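You operate a simulated robot arm through the tools that you are given. There is no shell and no other tool.

You run a simulated two-armed robot. Do the job below in one go: nothing can be reset, and whatever is moved stays where it is left.

JOB
Close the drive cover: a collar nut on each open stud, both run home.
Fine: the 350 BAR nut on the inner stud, the 320 BAR nut on the outer; run the inner first; the green runner goes back in its cup. Set down upright: nut runner.

The check looks at the end state, three seconds after you hand in, the way a careful person would. Anything else that was tipped, shoved, dropped, spilled or broken makes it a failure. Lids that push on must go on centred and level and be pressed home; caps that screw on are set level and turned clockwise until they are tight.

ROBOT AND FRAMES
Two 7-joint arms with fingered hands on one trunk that stands fixed in place. Base frame: the origin is at the foot of the trunk, x ahead of it, y to its left, z up. Units: m, degrees, N and s.
The left shoulder is at [0.07, 0.166, 1.218], the right one opposite. With the tool pointing down near the work surface each hand reaches from about 0.1 to 0.94 m from the base axis, measured 20 degrees to its own side. Payload 4.1 kg a hand.
The TCP of each hand is the grasp point between the finger pads, 0.032 m short of the fingertips. In the tool frame z runs along the fingers and y along their closing line. The gripper opens to 0.108 m; its body begins 0.038 m behind the TCP. The gripper is a hand of 4 fingers: y runs from the thumb to the fingers, the wrist lies at [-0.016, -0.108, -0.186] in the tool frame, and closing takes about 1.5 s.
Orientation is that of the tool frame in the base frame, as a unit quaternion [x, y, z, w]. With the fingers straight down and the wrist toward the robot, the tool's x, y and z point along [0, 1, 0], [1, 0, 0] and [0, 0, -1] of the base frame.

CONTROLS
- The arms move only by the tool servo_tool. It takes "left_commands", "right_commands" or both (then of equal length, played together; a hand with none holds still); each is one flat list of numbers, 7 for each row, row after row: the turn, a rotation vector about the base's x, y, z in rad, then the shift along the base's x, y, z in mm, then the opening in per cent of the stroke, from 0 (shut) to 100 (fully open). In form: [ax, ay, az, tx, ty, tz, fingers, ax, ay, az, tx, ty, tz, fingers, ...]. A call has 1 to 20 rows; each row shifts and turns the commanded pose from where the row before left it. Each row takes 0.2 s and may step no farther than 0.05 m and 8.6 degrees from the row before; otherwise, or with a gripper value out of range, the whole call is refused. A pose out of reach is approached as far as the arm can. The call stops where the force on the tool passes 40 N (or 10 N more than at its start, if that is more) or the arm is blocked; 0.2 s more then pass. The fingers move at their own pace (about 0.045 m/s each) and stop on an object; they squeeze with about 27 N. The grip force told is the motor's: it shows also when the fingers shut on nothing. Time passes only in rows, and 0.2 s behind the last, so rows that do not move let the fingers close. The reply holds the time, the measured pose of the TCP, the force on the tool along the base axes, the opening and the grip force, in the units named above and with some noise, with the torque about the TCP (base axes, N m) and any sound that the robot's microphone picked up, and new pictures: "pictures" is both (left out), scene, wrist or none (wrist: the cameras of the hands that moved).
- Cameras (640 x 400 px; columns grow to the right, rows downward): "scene" is now at [0.1362, 0.0125, 1.4457]; the picture's right is [0.12, -0.99, 0.00], its down [-0.58, -0.07, -0.81] and it looks along [0.81, 0.10, -0.58] (base axes); focal length 222 px, centre (320, 200). "left" rides on the left gripper at [-0.064, -0.093, -0.132] in its tool frame; the picture's right is [-0.80, -0.28, 0.53], its down [0.55, -0.71, 0.45] and it looks along [0.25, 0.65, 0.72] (tool axes); focal length 247 px, centre (320, 200). "right" rides on the right gripper at [0.064, -0.093, -0.132] in its tool frame; the picture's right is [-0.80, 0.28, -0.53], its down [-0.55, -0.71, 0.45] and it looks along [-0.25, 0.65, 0.72] (tool axes); focal length 247 px, centre (320, 200). There is no depth. A picture from a camera that has moved, and an enlarged one, comes with that camera's place and axes in the base frame and with its lens.
- slide_trunk(by): slides the trunk up (or, below 0, down) by that many m; the arms and the scene camera ride with it, the base frame stays. It gives what a move gives, with no picture.
- set_grasp(shape, hand): the hand has 4 fingers and takes this shape, open, in about a second: jaw (thumb against the fingers, like two jaws); tri (thumb and two fingers); tip (a fingertip pinch); poke (one finger out to press); point (the index stretched); flat (the hand flat); cup (the hand cupped); fist (a fist). The gripper value then closes the fingers along that shape, each until it touches; the sizes above hold for jaw. It gives what a move gives, with no picture.
- pan_tilt(pan, tilt): turns the head with the scene camera to pan (to the left, within 86 degrees either way) and tilt (down, from -29 to 69), counted from straight ahead of the robot. It gives what a move gives, and a new picture of the scene camera.
- zoom(camera, box): a new picture of the part [left, top, right, bottom] of that camera's present view, enlarged. It takes no simulated time.
- hand_in(): hands the job in; it is judged then, once.

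Places have to be worked out from the pictures, the camera data and where the tool is seen. Open the grippers and draw the arms clear of the work before you hand the job in, unless the task says otherwise.

The tools are called after "Emit:" as name(argument=value, ...) on one line, values as JSON. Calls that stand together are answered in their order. servo_tool: Moves the arms, as the interface text tells. Its arguments: {"type":"object","properties":{"left_commands":{"type":"array","items":{"type":"number"}},"right_commands":{"type":"array","items":{"type":"number"}},"pictures":{"type":"string","enum":["both","scene","wrist","none"]}},"required":[]} The other tools are called the same way: slide_trunk (by) moves the trunk up or down; set_grasp (shape, hand) gives the hand a shape; pan_tilt (pan, tilt) turns the head that bears the scene camera; zoom (camera, box) takes an enlarged picture of a part of a camera's view; hand_in () hands the job in.

At the start:

```text
time: 0.0
left_ee_pos: [0.4905, 0.3292, 1.3067]
left_tcp_rot: [0.707, 0.707, 0.001, -0.001]
left_contact_force: [0.0, 0.1, 0.4]
left_torque: [0.02, 0.0, 0.01]
left_grip_width: 0.1077
left_finger_force: 0.0
left_shape: jaw
right_ee_pos: [0.5301, -0.1671, 1.3245]
right_tcp_rot: [0.706, 0.708, 0.001, 0.0]
right_contact_force: [-0.2, -0.4, -0.7]
right_torque: [0.02, -0.06, -0.04]
right_grip_width: 0.1076
right_finger_force: 0.1
right_shape: jaw
trunk travel left (down, up): [-0.725, 0.215]
head pan, tilt (commanded): [6.9, 35.5]
```

scene: 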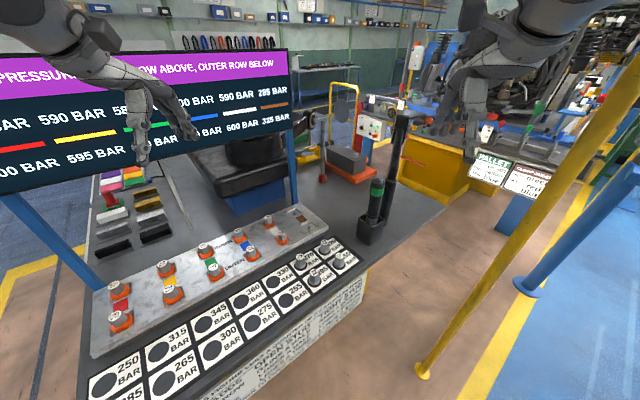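
right: 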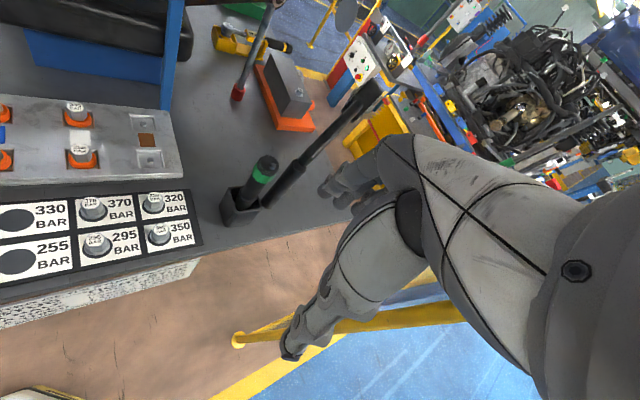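
left: 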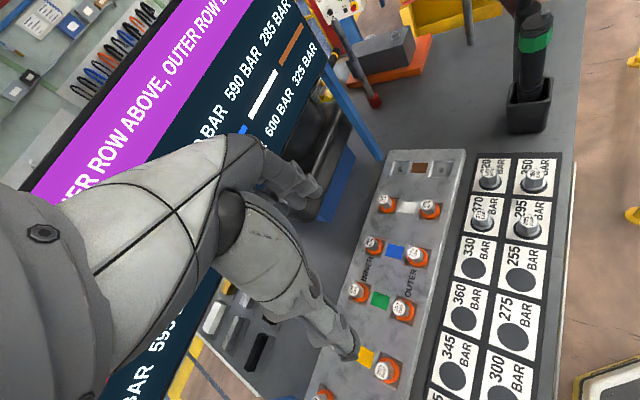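

The pictures show a cover with a row of studs and a nut tray with four nuts left (370, 320, 295, 350), and a green-banded runner in a cup. I zoom in on these to locate them precisely.

Emit:
zoom(camera="scene", box=[220, 180, 400, 300])

Emit:
zoom(camera="right", box=[0, 80, 300, 280])

Emit:
zoom(camera="left", box=[340, 130, 580, 290])

Emit:
zoom(camera="scene", box=[0, 40, 300, 200])

```text
3.33 times, centred on (310, 240) of scene
camera zoom: at [0.1362, 0.0125, 1.4457], right [0.12, -0.99, 0.0], down [-0.58, -0.07, -0.81], along [0.81, 0.1, -0.58], focal length 740 px, centre (353, 67)
```

zoom: 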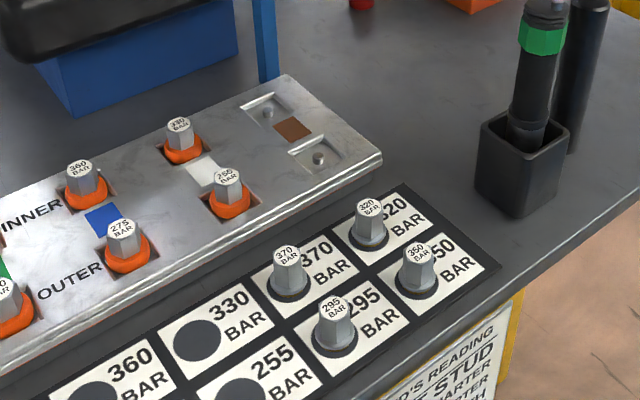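

```text
2.00 times, centred on (150, 180) of right
camera zoom: at [0.4383, -0.1028, 1.4569], right [0.28, -0.8, 0.53], down [-0.71, -0.55, -0.45], along [0.65, -0.25, -0.72], focal length 494 px, centre (660, 240)
```

zoom: 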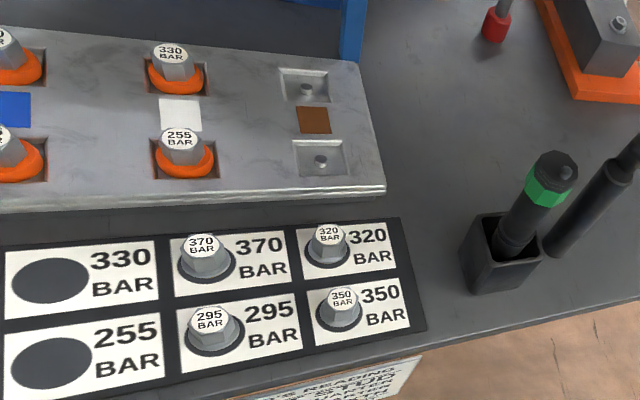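

```text
2.50 times, centred on (460, 210) of left
camera zoom: at [0.3994, 0.2645, 1.4388], right [-0.28, -0.8, -0.53], down [-0.71, 0.55, -0.45], along [0.65, 0.25, -0.72], focal length 617 px, centre (-30, 175)
```

zoom: 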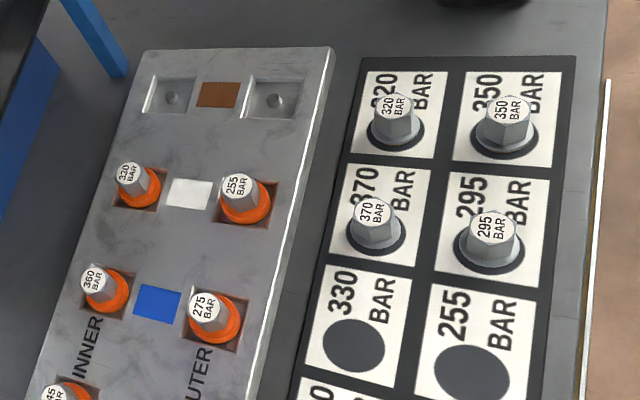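

```text
2.13 times, centred on (150, 120) of scene
camera zoom: at [0.1362, 0.0125, 1.4457], right [0.12, -0.99, 0.0], down [-0.58, -0.07, -0.81], along [0.81, 0.1, -0.58], focal length 474 px, centre (683, 371)
```

zoom: 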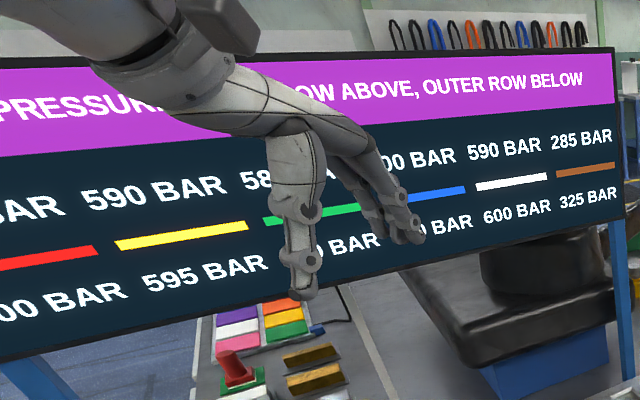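

The open studs are the far-right pair (brown marker), inner being the far one. There is a placard on the bench front, so I tilt the head down to read it.

Emit:
pan_tilt(pan=-5, tilt=60)

```text
time: 0.9
left_ee_pos: [0.4916, 0.3299, 1.3073]
left_tcp_rot: [0.708, 0.706, 0.0, 0.0]
left_contact_force: [-0.3, -0.7, 0.0]
left_torque: [0.02, 0.0, 0.0]
left_grip_width: 0.1074
left_finger_force: 0.0
left_shape: jaw
right_ee_pos: [0.5301, -0.1671, 1.3242]
right_tcp_rot: [0.707, 0.707, 0.0, -0.001]
right_contact_force: [0.3, -0.3, -0.4]
right_torque: [-0.01, -0.03, 0.0]
right_grip_width: 0.1076
right_finger_force: 0.0
right_shape: jaw
trunk travel left (down, up): [-0.725, 0.215]
head pan, tilt (commanded): [-5.0, 60.0]
camera scene: at [0.1155, -0.0038, 1.4123], right [-0.09, -1.0, 0.0], down [-0.86, 0.07, -0.5], along [0.5, -0.04, -0.87], focal length 222 px, centre (320, 200)
```

scene: 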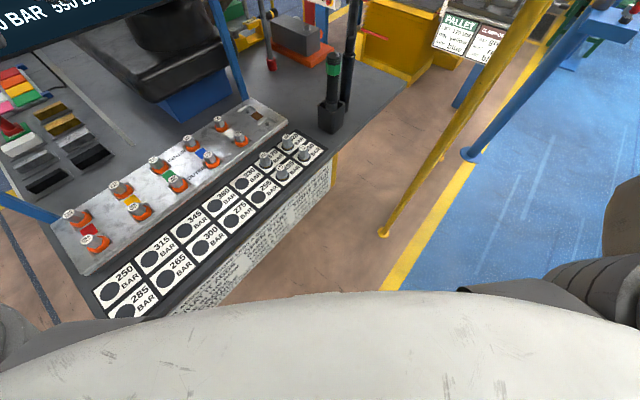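

Emit:
zoom(camera="scene", box=[160, 150, 360, 330])

Emit:
zoom(camera="scene", box=[220, 190, 340, 265])

Emit:
zoom(camera="scene", box=[200, 30, 400, 160])

```text
2.22 times, centred on (260, 240) of scene
camera zoom: at [0.1155, -0.0038, 1.4123], right [-0.09, -1.0, 0.0], down [-0.86, 0.07, -0.5], along [0.5, -0.04, -0.87], focal length 493 px, centre (453, 111)
```

zoom: 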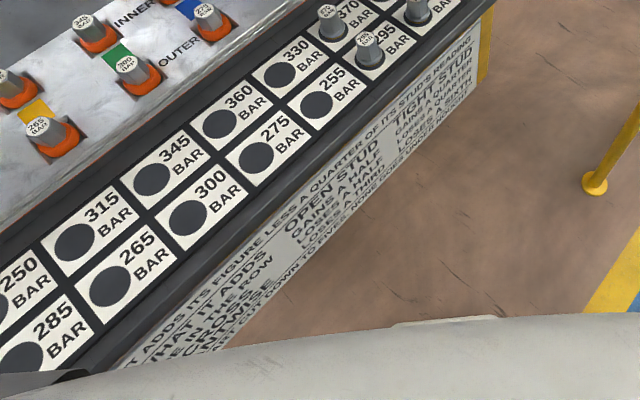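

```text
5.33 times, centred on (280, 228) of scene
camera zoom: at [0.1155, -0.0038, 1.4123], right [-0.09, -1.0, 0.0], down [-0.86, 0.07, -0.5], along [0.5, -0.04, -0.87], focal length 1184 px, centre (533, 53)
```

zoom: 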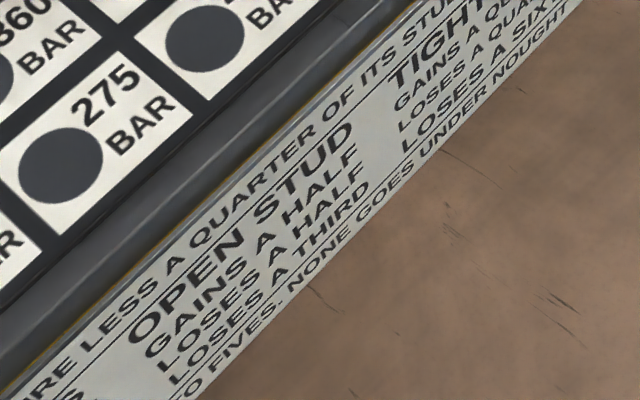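

```text
3.08 times, centred on (300, 95) of scene
camera zoom: at [0.1155, -0.0038, 1.4123], right [-0.09, -1.0, 0.0], down [-0.86, 0.07, -0.5], along [0.5, -0.04, -0.87], focal length 683 px, centre (382, 523)
```

zoom: 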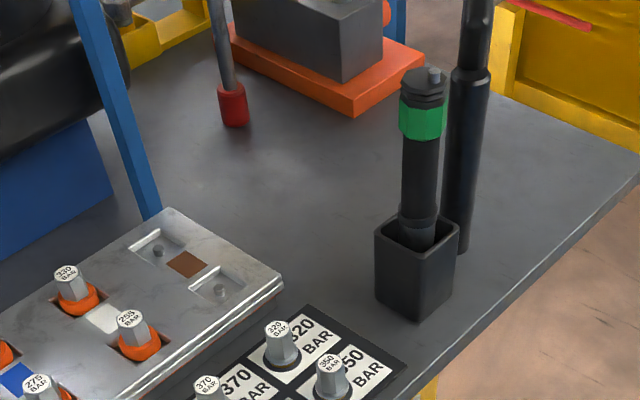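

The placard only describes how readings shift; the job already fixes which nut goes where. By triangulation I put the 350 nut near (0.646, 0.005), the 320 near (0.700, 0.061), the inner stud near (0.858, 0.208) and the outer near (0.779, 0.130), with the table at z≈0.816. I point the head at the work for a closer look.

Emit:
pan_tilt(pan=4, tilt=42)

Emit:
zoom(camera="scene", box=[250, 140, 350, 202])

Emit:
zoom(camera="scene", box=[270, 200, 370, 262])

Emit:
zoom(camera="scene", box=[320, 60, 450, 220])

Emit:
zoom(camera="right", box=[200, 60, 400, 240])

Emit:
zoom(camera="left", box=[480, 0, 600, 150])

```text
time: 1.7
left_ee_pos: [0.4923, 0.3304, 1.3087]
left_tcp_rot: [0.707, 0.707, 0.001, 0.0]
left_contact_force: [-0.1, 0.8, 0.6]
left_torque: [0.03, 0.02, -0.03]
left_grip_width: 0.1078
left_finger_force: 0.0
left_shape: jaw
right_ee_pos: [0.5306, -0.168, 1.3241]
right_tcp_rot: [0.707, 0.707, 0.0, 0.0]
right_contact_force: [-0.8, -0.3, 0.3]
right_torque: [0.0, 0.0, 0.01]
right_grip_width: 0.1079
right_finger_force: 0.2
right_shape: jaw
trunk travel left (down, up): [-0.725, 0.215]
head pan, tilt (commanded): [4.0, 42.0]
camera scene: at [0.1324, 0.0078, 1.436], right [0.07, -1.0, 0.0], down [-0.67, -0.05, -0.74], along [0.74, 0.05, -0.67], focal length 222 px, centre (320, 200)
```

scene: 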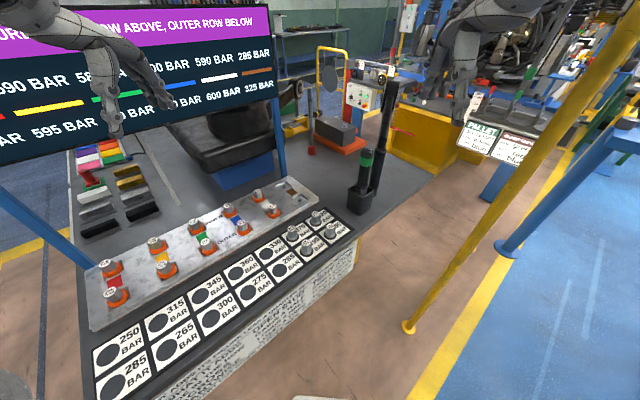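

```text
6.40 times, centred on (300, 171) of scene
camera zoom: at [0.1324, 0.0078, 1.436], right [0.07, -1.0, 0.0], down [-0.67, -0.05, -0.74], along [0.74, 0.05, -0.67], focal length 1421 px, centre (448, 386)
```

zoom: 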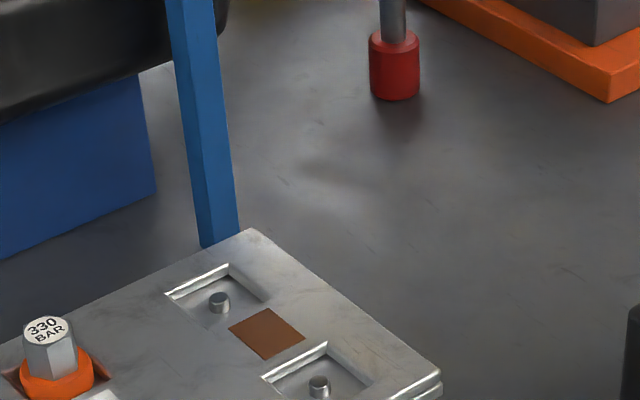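

```text
6.40 times, centred on (320, 231) of scene
camera zoom: at [0.1324, 0.0078, 1.436], right [0.07, -1.0, 0.0], down [-0.67, -0.05, -0.74], along [0.74, 0.05, -0.67], focal length 1421 px, centre (320, 2)
```

zoom: 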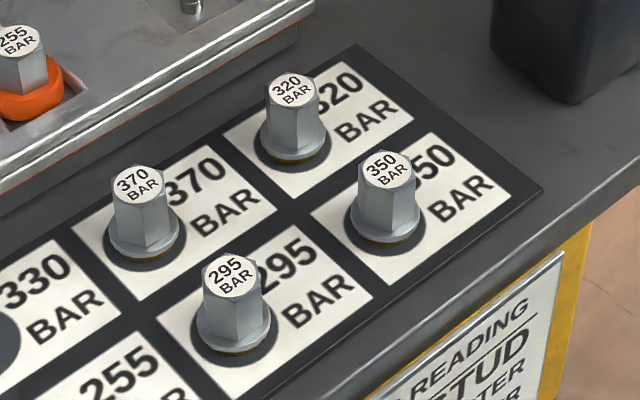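

```text
2.50 times, centred on (385, 140) of scene
camera zoom: at [0.1324, 0.0078, 1.436], right [0.07, -1.0, 0.0], down [-0.67, -0.05, -0.74], along [0.74, 0.05, -0.67], focal length 555 px, centre (158, 350)
```

zoom: 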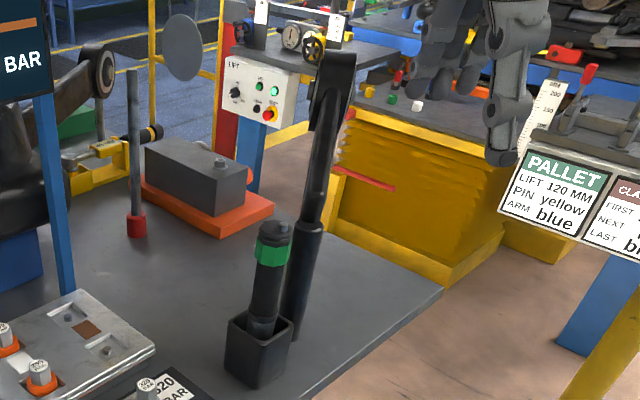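

```text
2.22 times, centred on (300, 150) of right
camera zoom: at [0.4383, -0.1028, 1.457], right [0.28, -0.8, 0.53], down [-0.71, -0.55, -0.45], along [0.65, -0.25, -0.72], focal length 549 px, centre (364, 311)
```

zoom: 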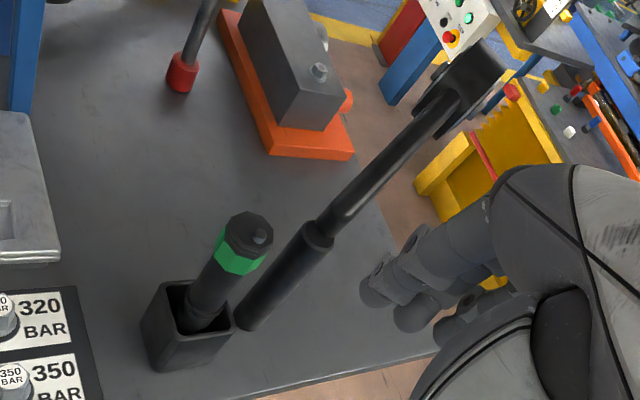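

```text
2.67 times, centred on (540, 75) of left
camera zoom: at [0.3994, 0.2644, 1.4388], right [-0.28, -0.8, -0.53], down [-0.71, 0.55, -0.45], along [0.65, 0.25, -0.72], focal length 659 px, centre (-267, 533)
```

zoom: 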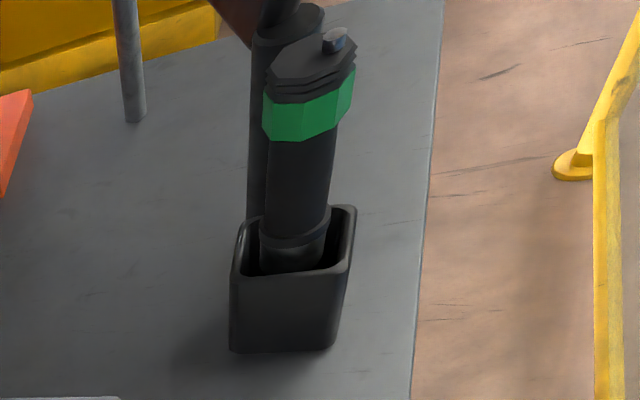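

The tool's reach suggests the left arm can do everything: nuts, studs and runner. I move the left hand, turned 45° to match the bench, to above the 350 nut, and back the right hand off to serve as a side camera.

Emit:
servo_tool(left_commands=[0, 0, -0.1309, 12.8, -27.1, -29, 100, 0, 0, -0.1309, 12.8, -27.1, -29, 100, 0, 0, -0.1309, 12.8, -27.1, -29, 100, 0, 0, -0.1309, 12.8, -27.1, -29, 100, 0, 0, -0.1309, 12.8, -27.1, -29, 100, 0, 0, -0.1309, 12.8, -27.1, -29, 100, 0, 0, 0, 12.8, -27.1, -29, 100, 0, 0, 0, 12.8, -27.1, -29, 100, 0, 0, 0, 12.8, -27.1, -29, 100, 0, 0, 0, 12.8, -27.1, -29, 100, 0, 0, 0, 12.8, -27.1, -29, 100, 0, 0, 0, 12.8, -27.1, -29, 100], right_commands=[0, 0, 0.1309, -10, -15, 0, 100, 0, 0, 0.1309, -10, -15, 0, 100, 0, 0, 0.1309, -10, -15, 0, 100, 0, 0, 0.1309, -10, -15, 0, 100, 0, 0, 0.1309, -10, -15, 0, 100, 0, 0, 0.1309, -10, -15, 0, 100, 0, 0, 0.05, -5, -7, 0, 100, 0, 0, 0.05, -5, -7, 0, 100, 0, 0, 0.05, -5, -7, 0, 100, 0, 0, 0.05, -5, -7, 0, 100, 0, 0, 0, 0, 0, 0, 100, 0, 0, 0, 0, 0, 0, 100], pictures="both")

```text
time: 4.3
left_ee_pos: [0.6479, 0.0046, 0.9585]
left_tcp_rot: [0.924, 0.382, 0.0, 0.0]
left_contact_force: [-0.7, -0.9, -0.2]
left_torque: [0.03, 0.01, -0.02]
left_grip_width: 0.1078
left_finger_force: 0.0
left_shape: jaw
right_ee_pos: [0.4231, -0.2564, 1.3267]
right_tcp_rot: [0.29, 0.957, 0.001, -0.001]
right_contact_force: [0.7, 0.4, 0.2]
right_torque: [0.0, 0.03, 0.03]
right_grip_width: 0.1078
right_finger_force: 0.1
right_shape: jaw
right hand out of reach, approached as far as the arm can: row 7, 8, 9, 10
trunk travel left (down, up): [-0.725, 0.215]
head pan, tilt (commanded): [4.0, 42.0]
camera scene: at [0.1342, 0.0065, 1.4359], right [0.07, -1.0, 0.0], down [-0.67, -0.05, -0.74], along [0.74, 0.05, -0.67], focal length 222 px, centre (320, 200)
camera right: at [0.3176, -0.2978, 1.4585], right [0.82, -0.21, 0.53], down [0.06, -0.89, -0.45], along [0.56, 0.4, -0.72], focal length 247 px, centre (320, 200)
camera left: at [0.5359, 0.0232, 1.0897], right [-0.76, -0.36, -0.53], down [-0.11, 0.89, -0.45], along [0.63, -0.28, -0.72], focal length 247 px, centre (320, 200)
```

scene: 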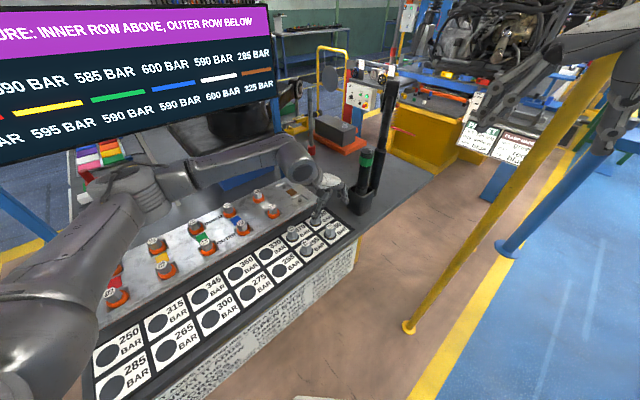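
right: 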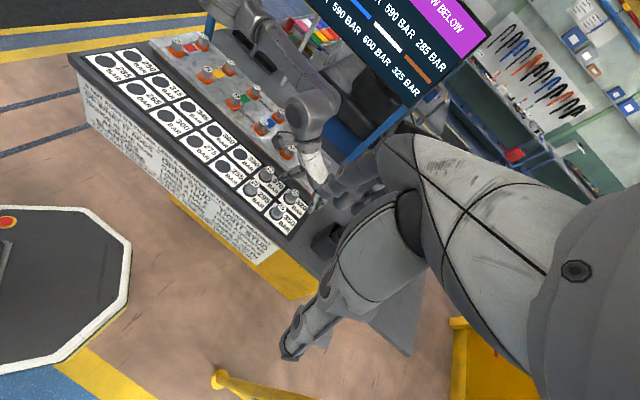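
left: 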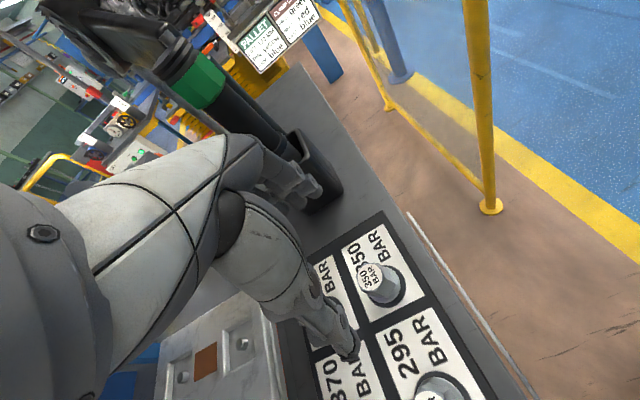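

The left hand hovers over the nut area. I zoom on its view to pin down the nut against the fingers.

Emit:
zoom(camera="left", box=[240, 200, 480, 350])

Emit:
zoom(camera="scene", box=[270, 160, 370, 260])

Emit:
zoom(camera="right", box=[210, 60, 400, 260])

```text
2.67 times, centred on (360, 275) of left
camera zoom: at [0.5359, 0.0232, 1.0897], right [-0.76, -0.36, -0.53], down [-0.11, 0.89, -0.45], along [0.63, -0.28, -0.72], focal length 659 px, centre (213, 0)
```

zoom: 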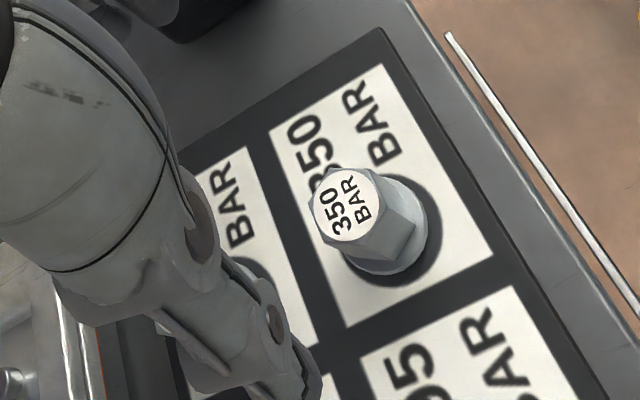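

```text
4.00 times, centred on (320, 210) of scene
camera zoom: at [0.1342, 0.0065, 1.4359], right [0.07, -1.0, 0.0], down [-0.67, -0.05, -0.74], along [0.74, 0.05, -0.67], focal length 888 px, centre (320, 160)
```

zoom: 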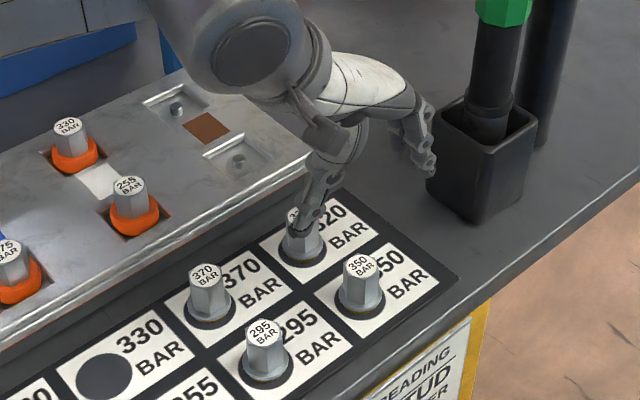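

```text
2.00 times, centred on (305, 160) of right
camera zoom: at [0.3176, -0.2978, 1.4585], right [0.82, -0.21, 0.53], down [0.06, -0.89, -0.45], along [0.56, 0.4, -0.72], focal length 494 px, centre (350, 280)
```

zoom: 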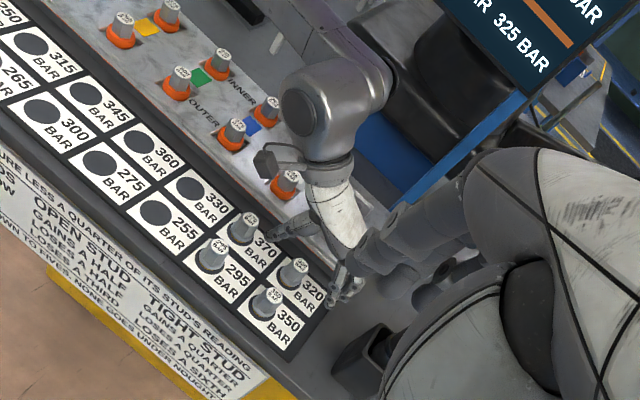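

The nut's top centre reads (0.644, 0.005); the TCP is almost above it. I lower to z≈0.895 with a small x correction and look again.

Emit:
servo_tool(left_commands=[0, 0, 0, -2, 0, -21, 100, 0, 0, 0, -2, 0, -21, 100, 0, 0, 0, 0, 0, -21, 100, 0, 0, 0, 0, 0, 0, 100], pictures="both")

Emit:
zoom(camera="left", box=[240, 200, 480, 350])

Emit:
zoom(camera="scene", box=[270, 170, 370, 260])

```text
time: 5.3
left_ee_pos: [0.641, 0.0028, 0.8971]
left_tcp_rot: [0.924, 0.383, 0.0, 0.0]
left_contact_force: [0.4, 1.0, -0.5]
left_torque: [0.01, -0.03, -0.01]
left_grip_width: 0.1075
left_finger_force: 0.0
left_shape: jaw
right_ee_pos: [0.4206, -0.254, 1.327]
right_tcp_rot: [0.29, 0.957, 0.0, -0.001]
right_contact_force: [-1.1, -0.2, -0.1]
right_torque: [0.04, -0.06, 0.0]
right_grip_width: 0.1075
right_finger_force: 0.0
right_shape: jaw
trunk travel left (down, up): [-0.725, 0.215]
head pan, tilt (commanded): [4.0, 42.0]
camera scene: at [0.1326, 0.0074, 1.436], right [0.07, -1.0, 0.0], down [-0.67, -0.05, -0.74], along [0.74, 0.05, -0.67], focal length 222 px, centre (320, 200)
camera left: at [0.5304, 0.0216, 1.0281], right [-0.76, -0.36, -0.53], down [-0.11, 0.89, -0.45], along [0.64, -0.28, -0.72], focal length 247 px, centre (320, 200)
```

scene: 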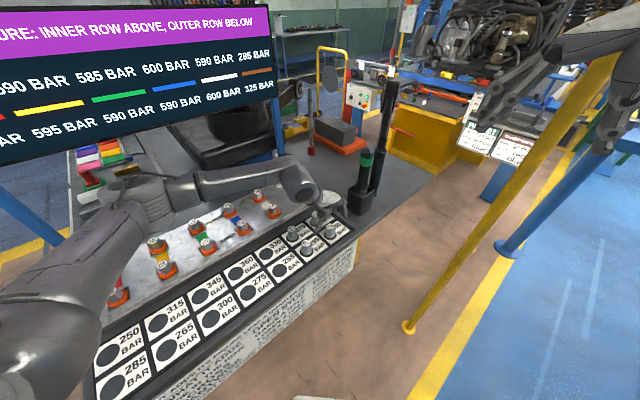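
left: 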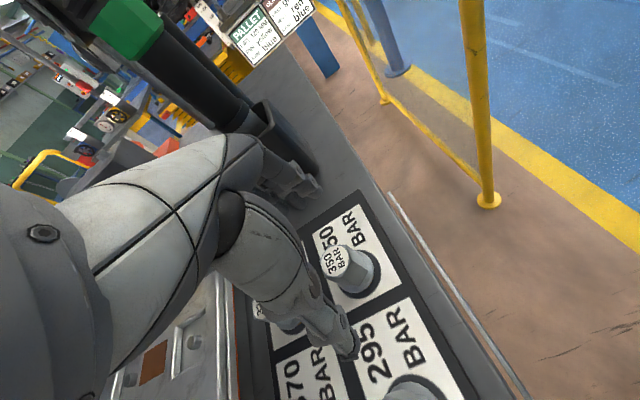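

```text
2.67 times, centred on (360, 275) of left
camera zoom: at [0.5304, 0.0216, 1.0281], right [-0.76, -0.36, -0.53], down [-0.11, 0.89, -0.45], along [0.64, -0.28, -0.72], focal length 659 px, centre (213, 0)
```

zoom: 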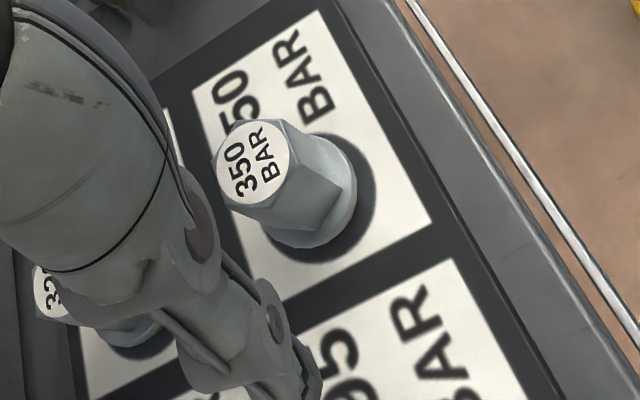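

```text
4.44 times, centred on (320, 215) of scene
camera zoom: at [0.1326, 0.0074, 1.436], right [0.07, -1.0, 0.0], down [-0.67, -0.05, -0.74], along [0.74, 0.05, -0.67], focal length 987 px, centre (320, 133)
```

zoom: 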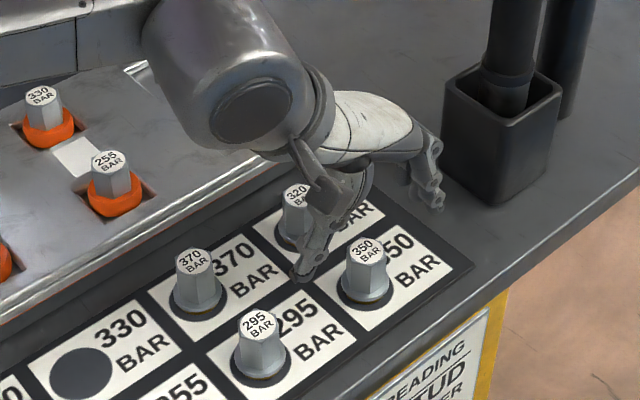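

The nut now reads at about (0.642, 0.004), central between thumb and fingers. I lower 35 mm and close on it.

Emit:
servo_tool(left_commands=[0, 0, 0, 0, 1, -17, 100, 0, 0, 0, 0, 0, -18, 100, 0, 0, 0, 0, 0, 0, 100], pictures="both")

Emit:
zoom(camera="scene", box=[270, 170, 370, 260])

Emit:
zoom(camera="left", box=[200, 150, 440, 350])

```text
time: 6.1
left_ee_pos: [0.641, 0.0061, 0.8625]
left_tcp_rot: [0.924, 0.383, -0.001, 0.0]
left_contact_force: [-0.5, -0.3, -0.3]
left_torque: [0.02, 0.01, 0.0]
left_grip_width: 0.1076
left_finger_force: 0.0
left_shape: jaw
right_ee_pos: [0.421, -0.255, 1.3268]
right_tcp_rot: [0.29, 0.957, 0.0, -0.001]
right_contact_force: [0.7, 0.8, 0.9]
right_torque: [0.03, 0.02, 0.01]
right_grip_width: 0.1079
right_finger_force: 0.0
right_shape: jaw
trunk travel left (down, up): [-0.725, 0.215]
head pan, tilt (commanded): [4.0, 42.0]
camera scene: at [0.1322, 0.0077, 1.4361], right [0.07, -1.0, 0.0], down [-0.67, -0.05, -0.74], along [0.74, 0.05, -0.67], focal length 222 px, centre (320, 200)
camera left: at [0.5301, 0.0247, 0.9926], right [-0.76, -0.36, -0.53], down [-0.11, 0.89, -0.45], along [0.64, -0.28, -0.72], focal length 247 px, centre (320, 200)
```

scene: 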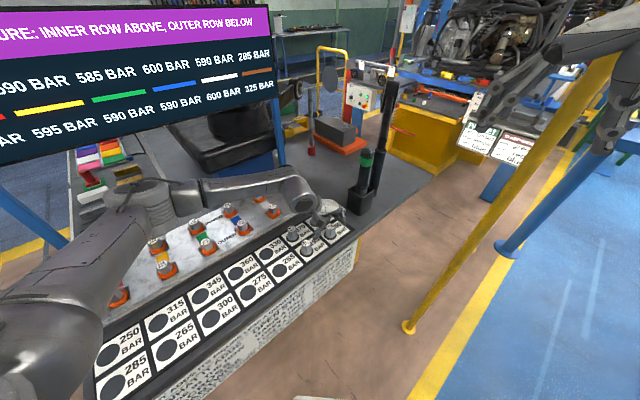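
left: 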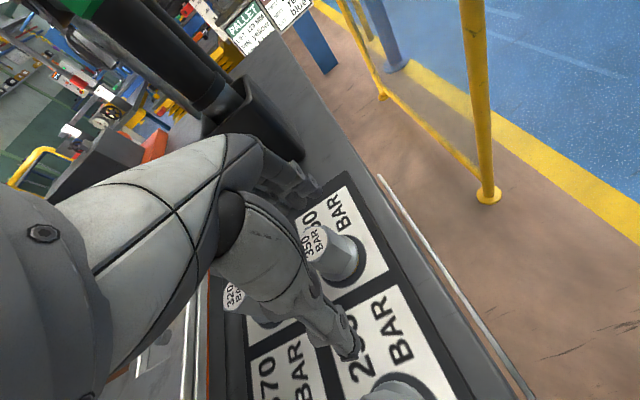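

```text
4.44 times, centred on (320, 215) of scene
camera zoom: at [0.1322, 0.0077, 1.4361], right [0.07, -1.0, 0.0], down [-0.67, -0.05, -0.74], along [0.74, 0.05, -0.67], focal length 987 px, centre (320, 133)
```

zoom: 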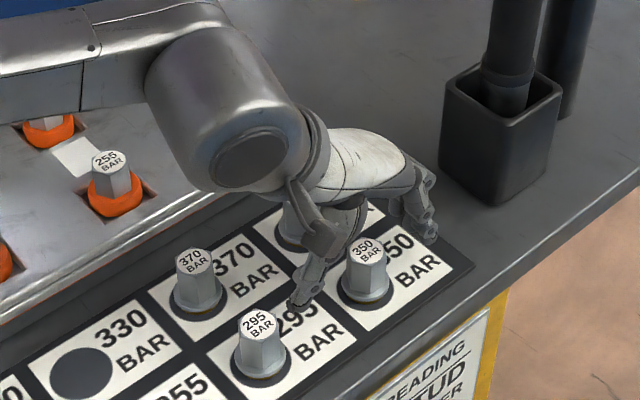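

```text
2.00 times, centred on (320, 250) of left
camera zoom: at [0.5301, 0.0247, 0.9926], right [-0.76, -0.36, -0.53], down [-0.11, 0.89, -0.45], along [0.64, -0.28, -0.72], focal length 494 px, centre (320, 100)
```

zoom: 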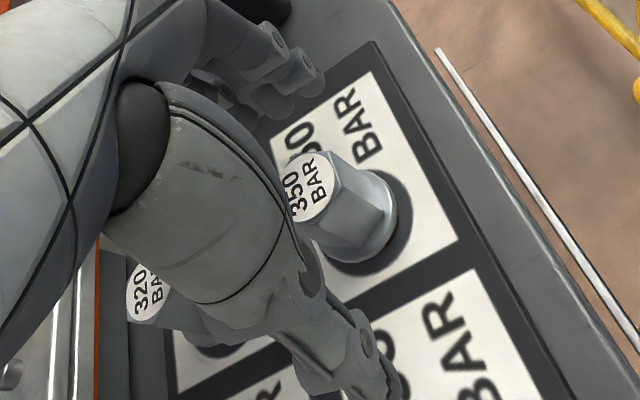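

The nut top sits right at the grasp point, with fingers clear of the neighbours. I close the left hand on it.

Emit:
servo_tool(left_commands=[0, 0, 0, 0, 0, 0, 60, 0, 0, 0, 0, 0, 0, 40, 0, 0, 0, 0, 0, 0, 0, 0, 0, 0, 0, 0, 0, 0, 0, 0, 0, 0, 0, 0, 0, 0, 0, 0, 0, 0, 0, 0, 0, 0, 0, 0, 0, 0, 0, 0, 0, 0, 0, 0, 0, 0], pictures="both")

Emit:
zoom(camera="scene", box=[270, 170, 370, 260])

Emit:
zoom(camera="left", box=[200, 150, 440, 350])

```text
time: 7.9
left_ee_pos: [0.6408, 0.0057, 0.8617]
left_tcp_rot: [0.924, 0.383, 0.0, 0.0]
left_contact_force: [0.6, -0.6, -0.2]
left_torque: [-0.02, 0.02, 0.0]
left_grip_width: 0.0233
left_finger_force: 27.3
left_shape: jaw
right_ee_pos: [0.4212, -0.2551, 1.3276]
right_tcp_rot: [0.29, 0.957, 0.0, -0.001]
right_contact_force: [-0.3, -0.9, 0.2]
right_torque: [0.01, 0.02, 0.0]
right_grip_width: 0.1078
right_finger_force: 0.2
right_shape: jaw
trunk travel left (down, up): [-0.725, 0.215]
head pan, tilt (commanded): [4.0, 42.0]
camera scene: at [0.1325, 0.0077, 1.436], right [0.07, -1.0, 0.0], down [-0.67, -0.05, -0.74], along [0.74, 0.05, -0.67], focal length 222 px, centre (320, 200)
camera left: at [0.5302, 0.0247, 0.9926], right [-0.76, -0.36, -0.53], down [-0.11, 0.89, -0.45], along [0.64, -0.28, -0.72], focal length 247 px, centre (320, 200)
```

scene: 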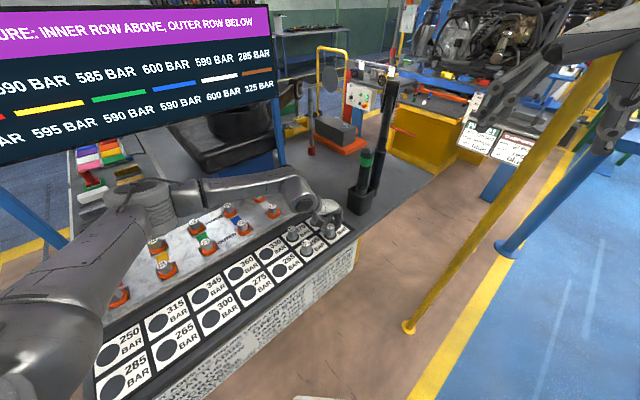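
left: 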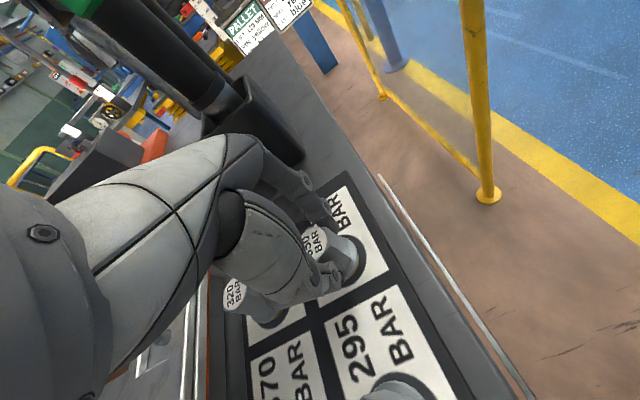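

```text
4.44 times, centred on (320, 215) of scene
camera zoom: at [0.1325, 0.0077, 1.436], right [0.07, -1.0, 0.0], down [-0.67, -0.05, -0.74], along [0.74, 0.05, -0.67], focal length 987 px, centre (320, 133)
```

zoom: 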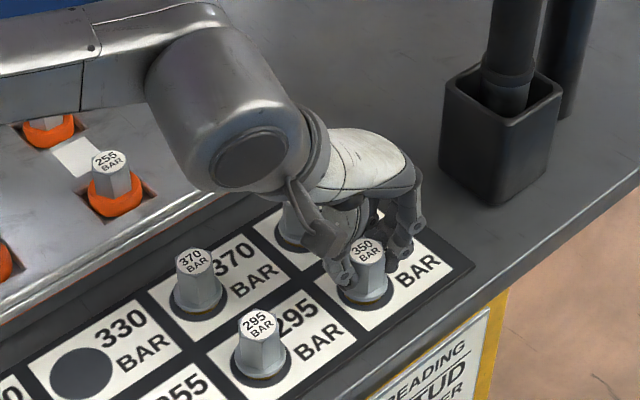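

```text
2.00 times, centred on (320, 250) of left
camera zoom: at [0.5302, 0.0247, 0.9926], right [-0.76, -0.36, -0.53], down [-0.11, 0.89, -0.45], along [0.64, -0.28, -0.72], focal length 494 px, centre (320, 100)
```

zoom: 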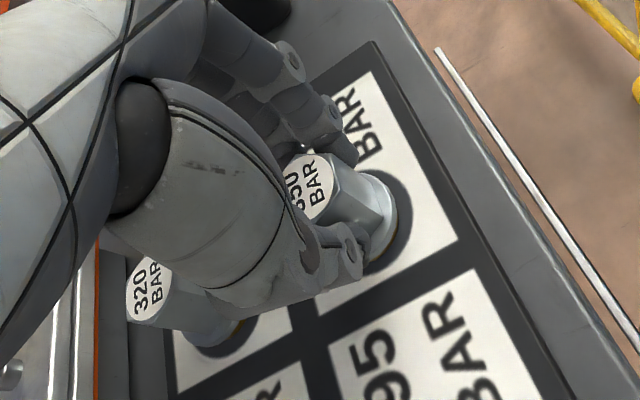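

The grip reads 27 N at 23 mm opening with the nut held. I lift straight up in small steps and check.

Emit:
servo_tool(left_commands=[0, 0, 0, 0, 0, 8, 0, 0, 0, 0, 0, 0, 12, 0, 0, 0, 0, 0, 0, 20, 0, 0, 0, 0, 0, 0, 20, 0, 0, 0, 0, 0, 0, 20, 0, 0, 0, 0, 0, 0, 0, 0], pictures="both")

Emit:
zoom(camera="scene", box=[270, 150, 370, 240])

Emit:
zoom(camera="left", box=[200, 150, 440, 350])

```text
time: 9.3
left_ee_pos: [0.6404, 0.0052, 0.9433]
left_tcp_rot: [0.924, 0.383, 0.0, 0.0]
left_contact_force: [-0.7, 1.0, -0.8]
left_torque: [-0.01, -0.02, 0.01]
left_grip_width: 0.0229
left_finger_force: 26.7
left_shape: jaw
right_ee_pos: [0.42, -0.2557, 1.3279]
right_tcp_rot: [0.29, 0.957, 0.0, -0.001]
right_contact_force: [0.5, 0.4, 0.5]
right_torque: [-0.01, -0.02, -0.02]
right_grip_width: 0.1077
right_finger_force: 0.1
right_shape: jaw
trunk travel left (down, up): [-0.725, 0.215]
head pan, tilt (commanded): [4.0, 42.0]
camera scene: at [0.1329, 0.0077, 1.436], right [0.07, -1.0, 0.0], down [-0.67, -0.05, -0.74], along [0.74, 0.05, -0.67], focal length 222 px, centre (320, 200)
camera left: at [0.5302, 0.0238, 1.0733], right [-0.76, -0.36, -0.53], down [-0.11, 0.89, -0.45], along [0.63, -0.28, -0.72], focal length 247 px, centre (320, 200)
```

scene: 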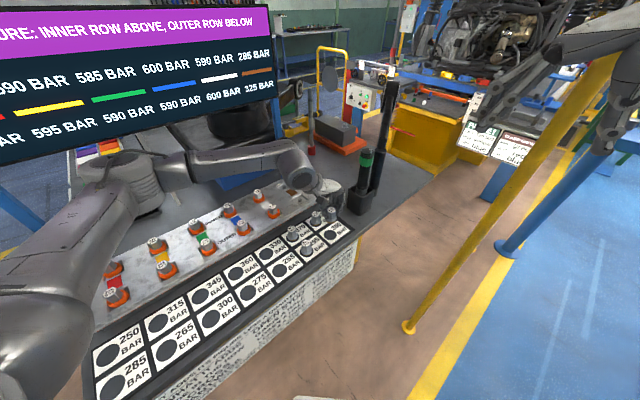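
left: 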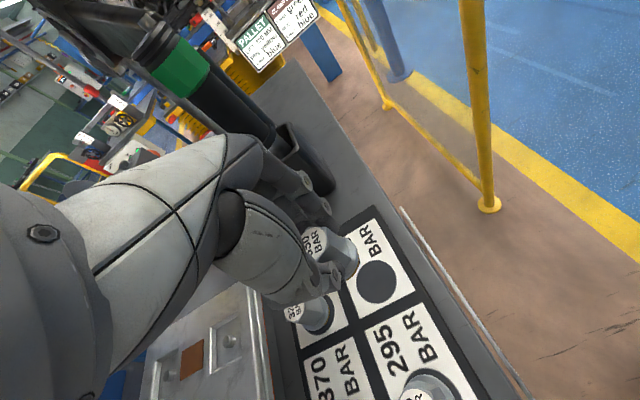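

```text
4.44 times, centred on (320, 195) of scene
camera zoom: at [0.1329, 0.0077, 1.436], right [0.07, -1.0, 0.0], down [-0.67, -0.05, -0.74], along [0.74, 0.05, -0.67], focal length 987 px, centre (320, 222)
```

zoom: 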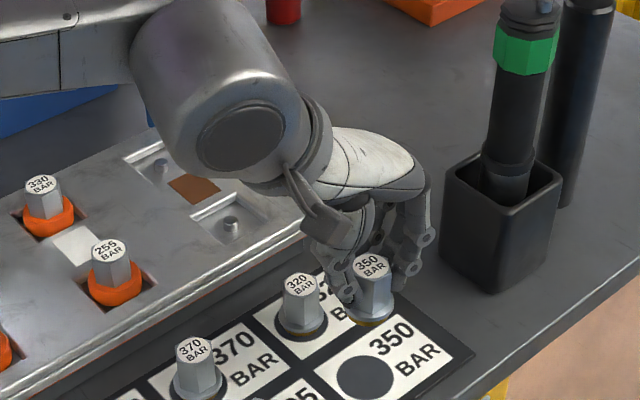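

```text
2.00 times, centred on (320, 250) of left
camera zoom: at [0.5302, 0.0238, 1.0733], right [-0.76, -0.36, -0.53], down [-0.11, 0.89, -0.45], along [0.63, -0.28, -0.72], focal length 494 px, centre (320, 100)
```

zoom: 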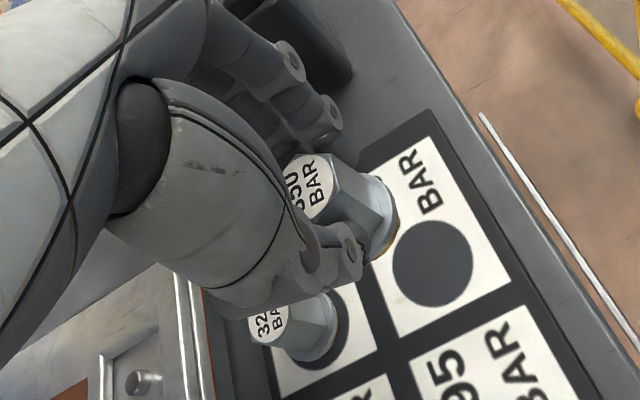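

The nut came up upright and centred in the grip. I carry it across at z≈0.975 to above the inner stud, keeping clear of the blue post and the display.

Emit:
servo_tool(left_commands=[0, 0, 0, 5, 5, 16, 0, 0, 0, 0, 27, 25, 12, 0, 0, 0, 0, 27, 25, 4, 0, 0, 0, 0, 27, 25, 0, 0, 0, 0, 0, 27, 25, 0, 0, 0, 0, 0, 27, 25, 0, 0, 0, 0, 0, 27, 25, 0, 0, 0, 0, 0, 27, 25, 0, 0, 0, 0, 0, 23, 22, 0, 0, 0, 0, 0, 0, 0, 0, 0, 0, 0, 0, 0, 0, 0, 0], pictures="both")

Emit:
zoom(camera="scene", box=[240, 130, 340, 220])

Emit:
zoom(camera="left", box=[200, 150, 440, 350])

Emit:
zoom(camera="right", box=[210, 60, 400, 260])

```text
time: 11.7
left_ee_pos: [0.6808, 0.0433, 0.9711]
left_tcp_rot: [0.924, 0.383, 0.001, 0.0]
left_contact_force: [0.5, 1.0, -0.9]
left_torque: [-0.03, 0.02, -0.01]
left_grip_width: 0.0226
left_finger_force: 26.9
left_shape: jaw
left hand out of reach, approached as far as the arm can: row 3, 4, 5, 6, 7, 8, 9
right_ee_pos: [0.4196, -0.2554, 1.3257]
right_tcp_rot: [0.289, 0.957, 0.0, -0.001]
right_contact_force: [-0.8, 0.4, -1.0]
right_torque: [-0.03, -0.02, 0.0]
right_grip_width: 0.1078
right_finger_force: 0.1
right_shape: jaw
trunk travel left (down, up): [-0.725, 0.215]
head pan, tilt (commanded): [4.0, 42.0]
camera scene: at [0.1327, 0.0077, 1.436], right [0.07, -1.0, 0.0], down [-0.67, -0.05, -0.74], along [0.74, 0.05, -0.67], focal length 222 px, centre (320, 200)
camera left: at [0.5695, 0.062, 1.1023], right [-0.76, -0.36, -0.53], down [-0.11, 0.89, -0.45], along [0.64, -0.28, -0.72], focal length 247 px, centre (320, 200)
```

scene: 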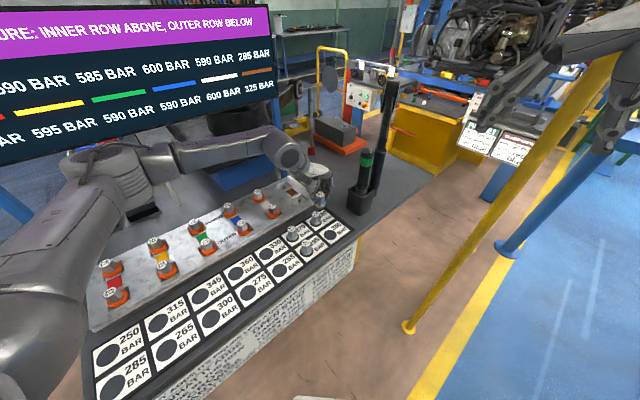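
left: 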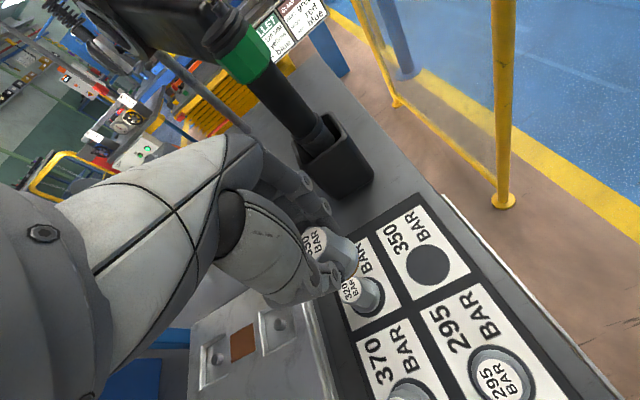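

```text
4.44 times, centred on (290, 175) of scene
camera zoom: at [0.1327, 0.0077, 1.436], right [0.07, -1.0, 0.0], down [-0.67, -0.05, -0.74], along [0.74, 0.05, -0.67], focal length 987 px, centre (453, 311)
```

zoom: 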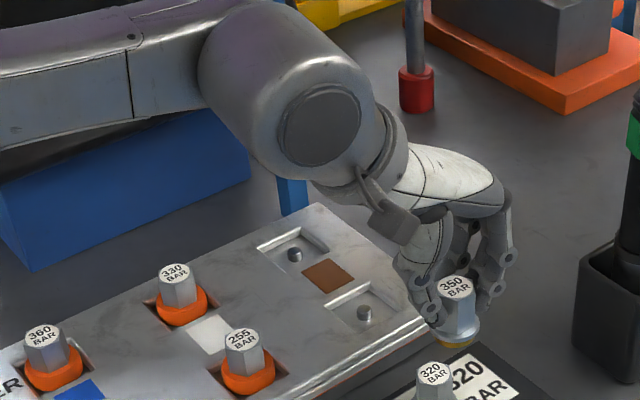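

```text
2.00 times, centred on (320, 250) of left
camera zoom: at [0.5695, 0.062, 1.1023], right [-0.76, -0.36, -0.53], down [-0.11, 0.89, -0.45], along [0.64, -0.28, -0.72], focal length 494 px, centre (320, 100)
```

zoom: 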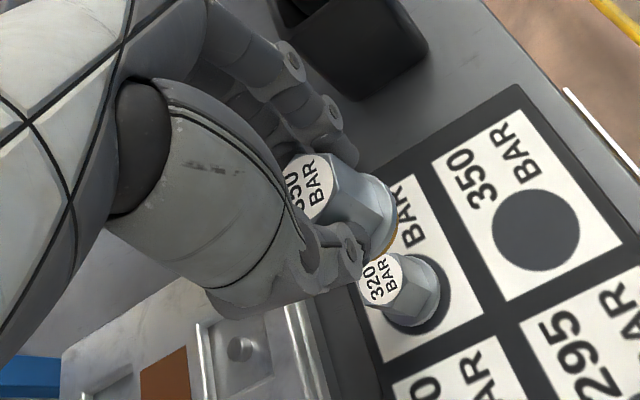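

```text
2.00 times, centred on (305, 160) of right
camera zoom: at [0.316, -0.2966, 1.4591], right [0.82, -0.21, 0.53], down [0.06, -0.89, -0.45], along [0.57, 0.4, -0.72], focal length 494 px, centre (350, 280)
```

zoom: 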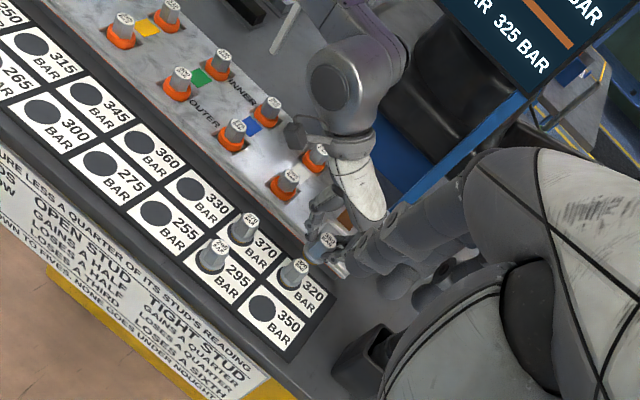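

The reading says the left arm ran out of reach at (0.681, 0.043) — probably the 45° wrist yaw nearing a joint limit, not the distance. I turn the hand back partway toward its natural yaw and watch where it goes.

Emit:
servo_tool(left_commands=[0, 0, 0.0873, 0, 0, 0, 0, 0, 0, 0.0873, 0, 0, 0, 0, 0, 0, 0.0873, 0, 0, 0, 0, 0, 0, 0, 0, 0, 0, 0], pictures="none")

```text
time: 12.7
left_ee_pos: [0.6807, 0.046, 0.9699]
left_tcp_rot: [0.866, 0.5, 0.001, -0.001]
left_contact_force: [0.1, -0.5, -1.1]
left_torque: [0.02, 0.01, 0.01]
left_grip_width: 0.0227
left_finger_force: 27.7
left_shape: jaw
right_ee_pos: [0.4206, -0.2547, 1.3268]
right_tcp_rot: [0.289, 0.957, 0.0, -0.001]
right_contact_force: [-0.3, -0.5, -1.2]
right_torque: [0.01, 0.0, 0.0]
right_grip_width: 0.108
right_finger_force: 0.0
right_shape: jaw
trunk travel left (down, up): [-0.725, 0.215]
head pan, tilt (commanded): [4.0, 42.0]
```

The hand turned to yaw −30° and stayed in place, so commands restart from the reached pose. I now move on toward the inner stud in steps, watching for reach.

Emit:
servo_tool(left_commands=[0, 0, 0.0873, 15, 14, 0, 0, 0, 0, 0.0873, 25, 23, 0, 0, 0, 0, 0, 25, 23, 0, 0, 0, 0, 0, 25, 23, 0, 0, 0, 0, 0, 0, 0, 0, 0], pictures="scene")

```text
time: 13.9
left_ee_pos: [0.7739, 0.1265, 0.97]
left_tcp_rot: [0.819, 0.574, 0.0, 0.0]
left_contact_force: [-0.1, -0.5, -1.1]
left_torque: [-0.01, -0.03, -0.03]
left_grip_width: 0.0228
left_finger_force: 27.3
left_shape: jaw
right_ee_pos: [0.4199, -0.2557, 1.3272]
right_tcp_rot: [0.291, 0.957, -0.001, -0.001]
right_contact_force: [-0.4, -0.5, -0.2]
right_torque: [-0.01, 0.05, 0.0]
right_grip_width: 0.1076
right_finger_force: 0.1
right_shape: jaw
trunk travel left (down, up): [-0.725, 0.215]
head pan, tilt (commanded): [4.0, 42.0]
camera scene: at [0.1324, 0.0073, 1.436], right [0.07, -1.0, 0.0], down [-0.67, -0.05, -0.74], along [0.74, 0.05, -0.67], focal length 222 px, centre (320, 200)
```

scene: 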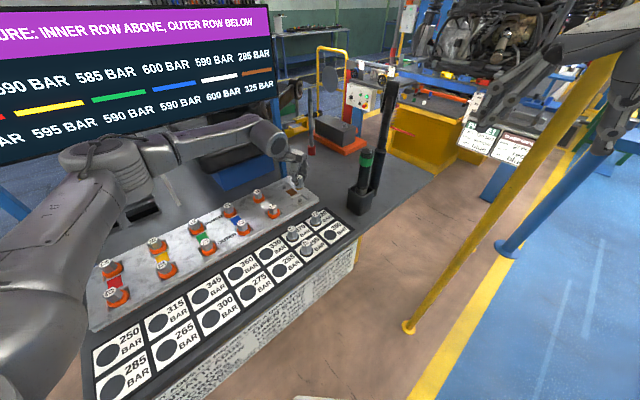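

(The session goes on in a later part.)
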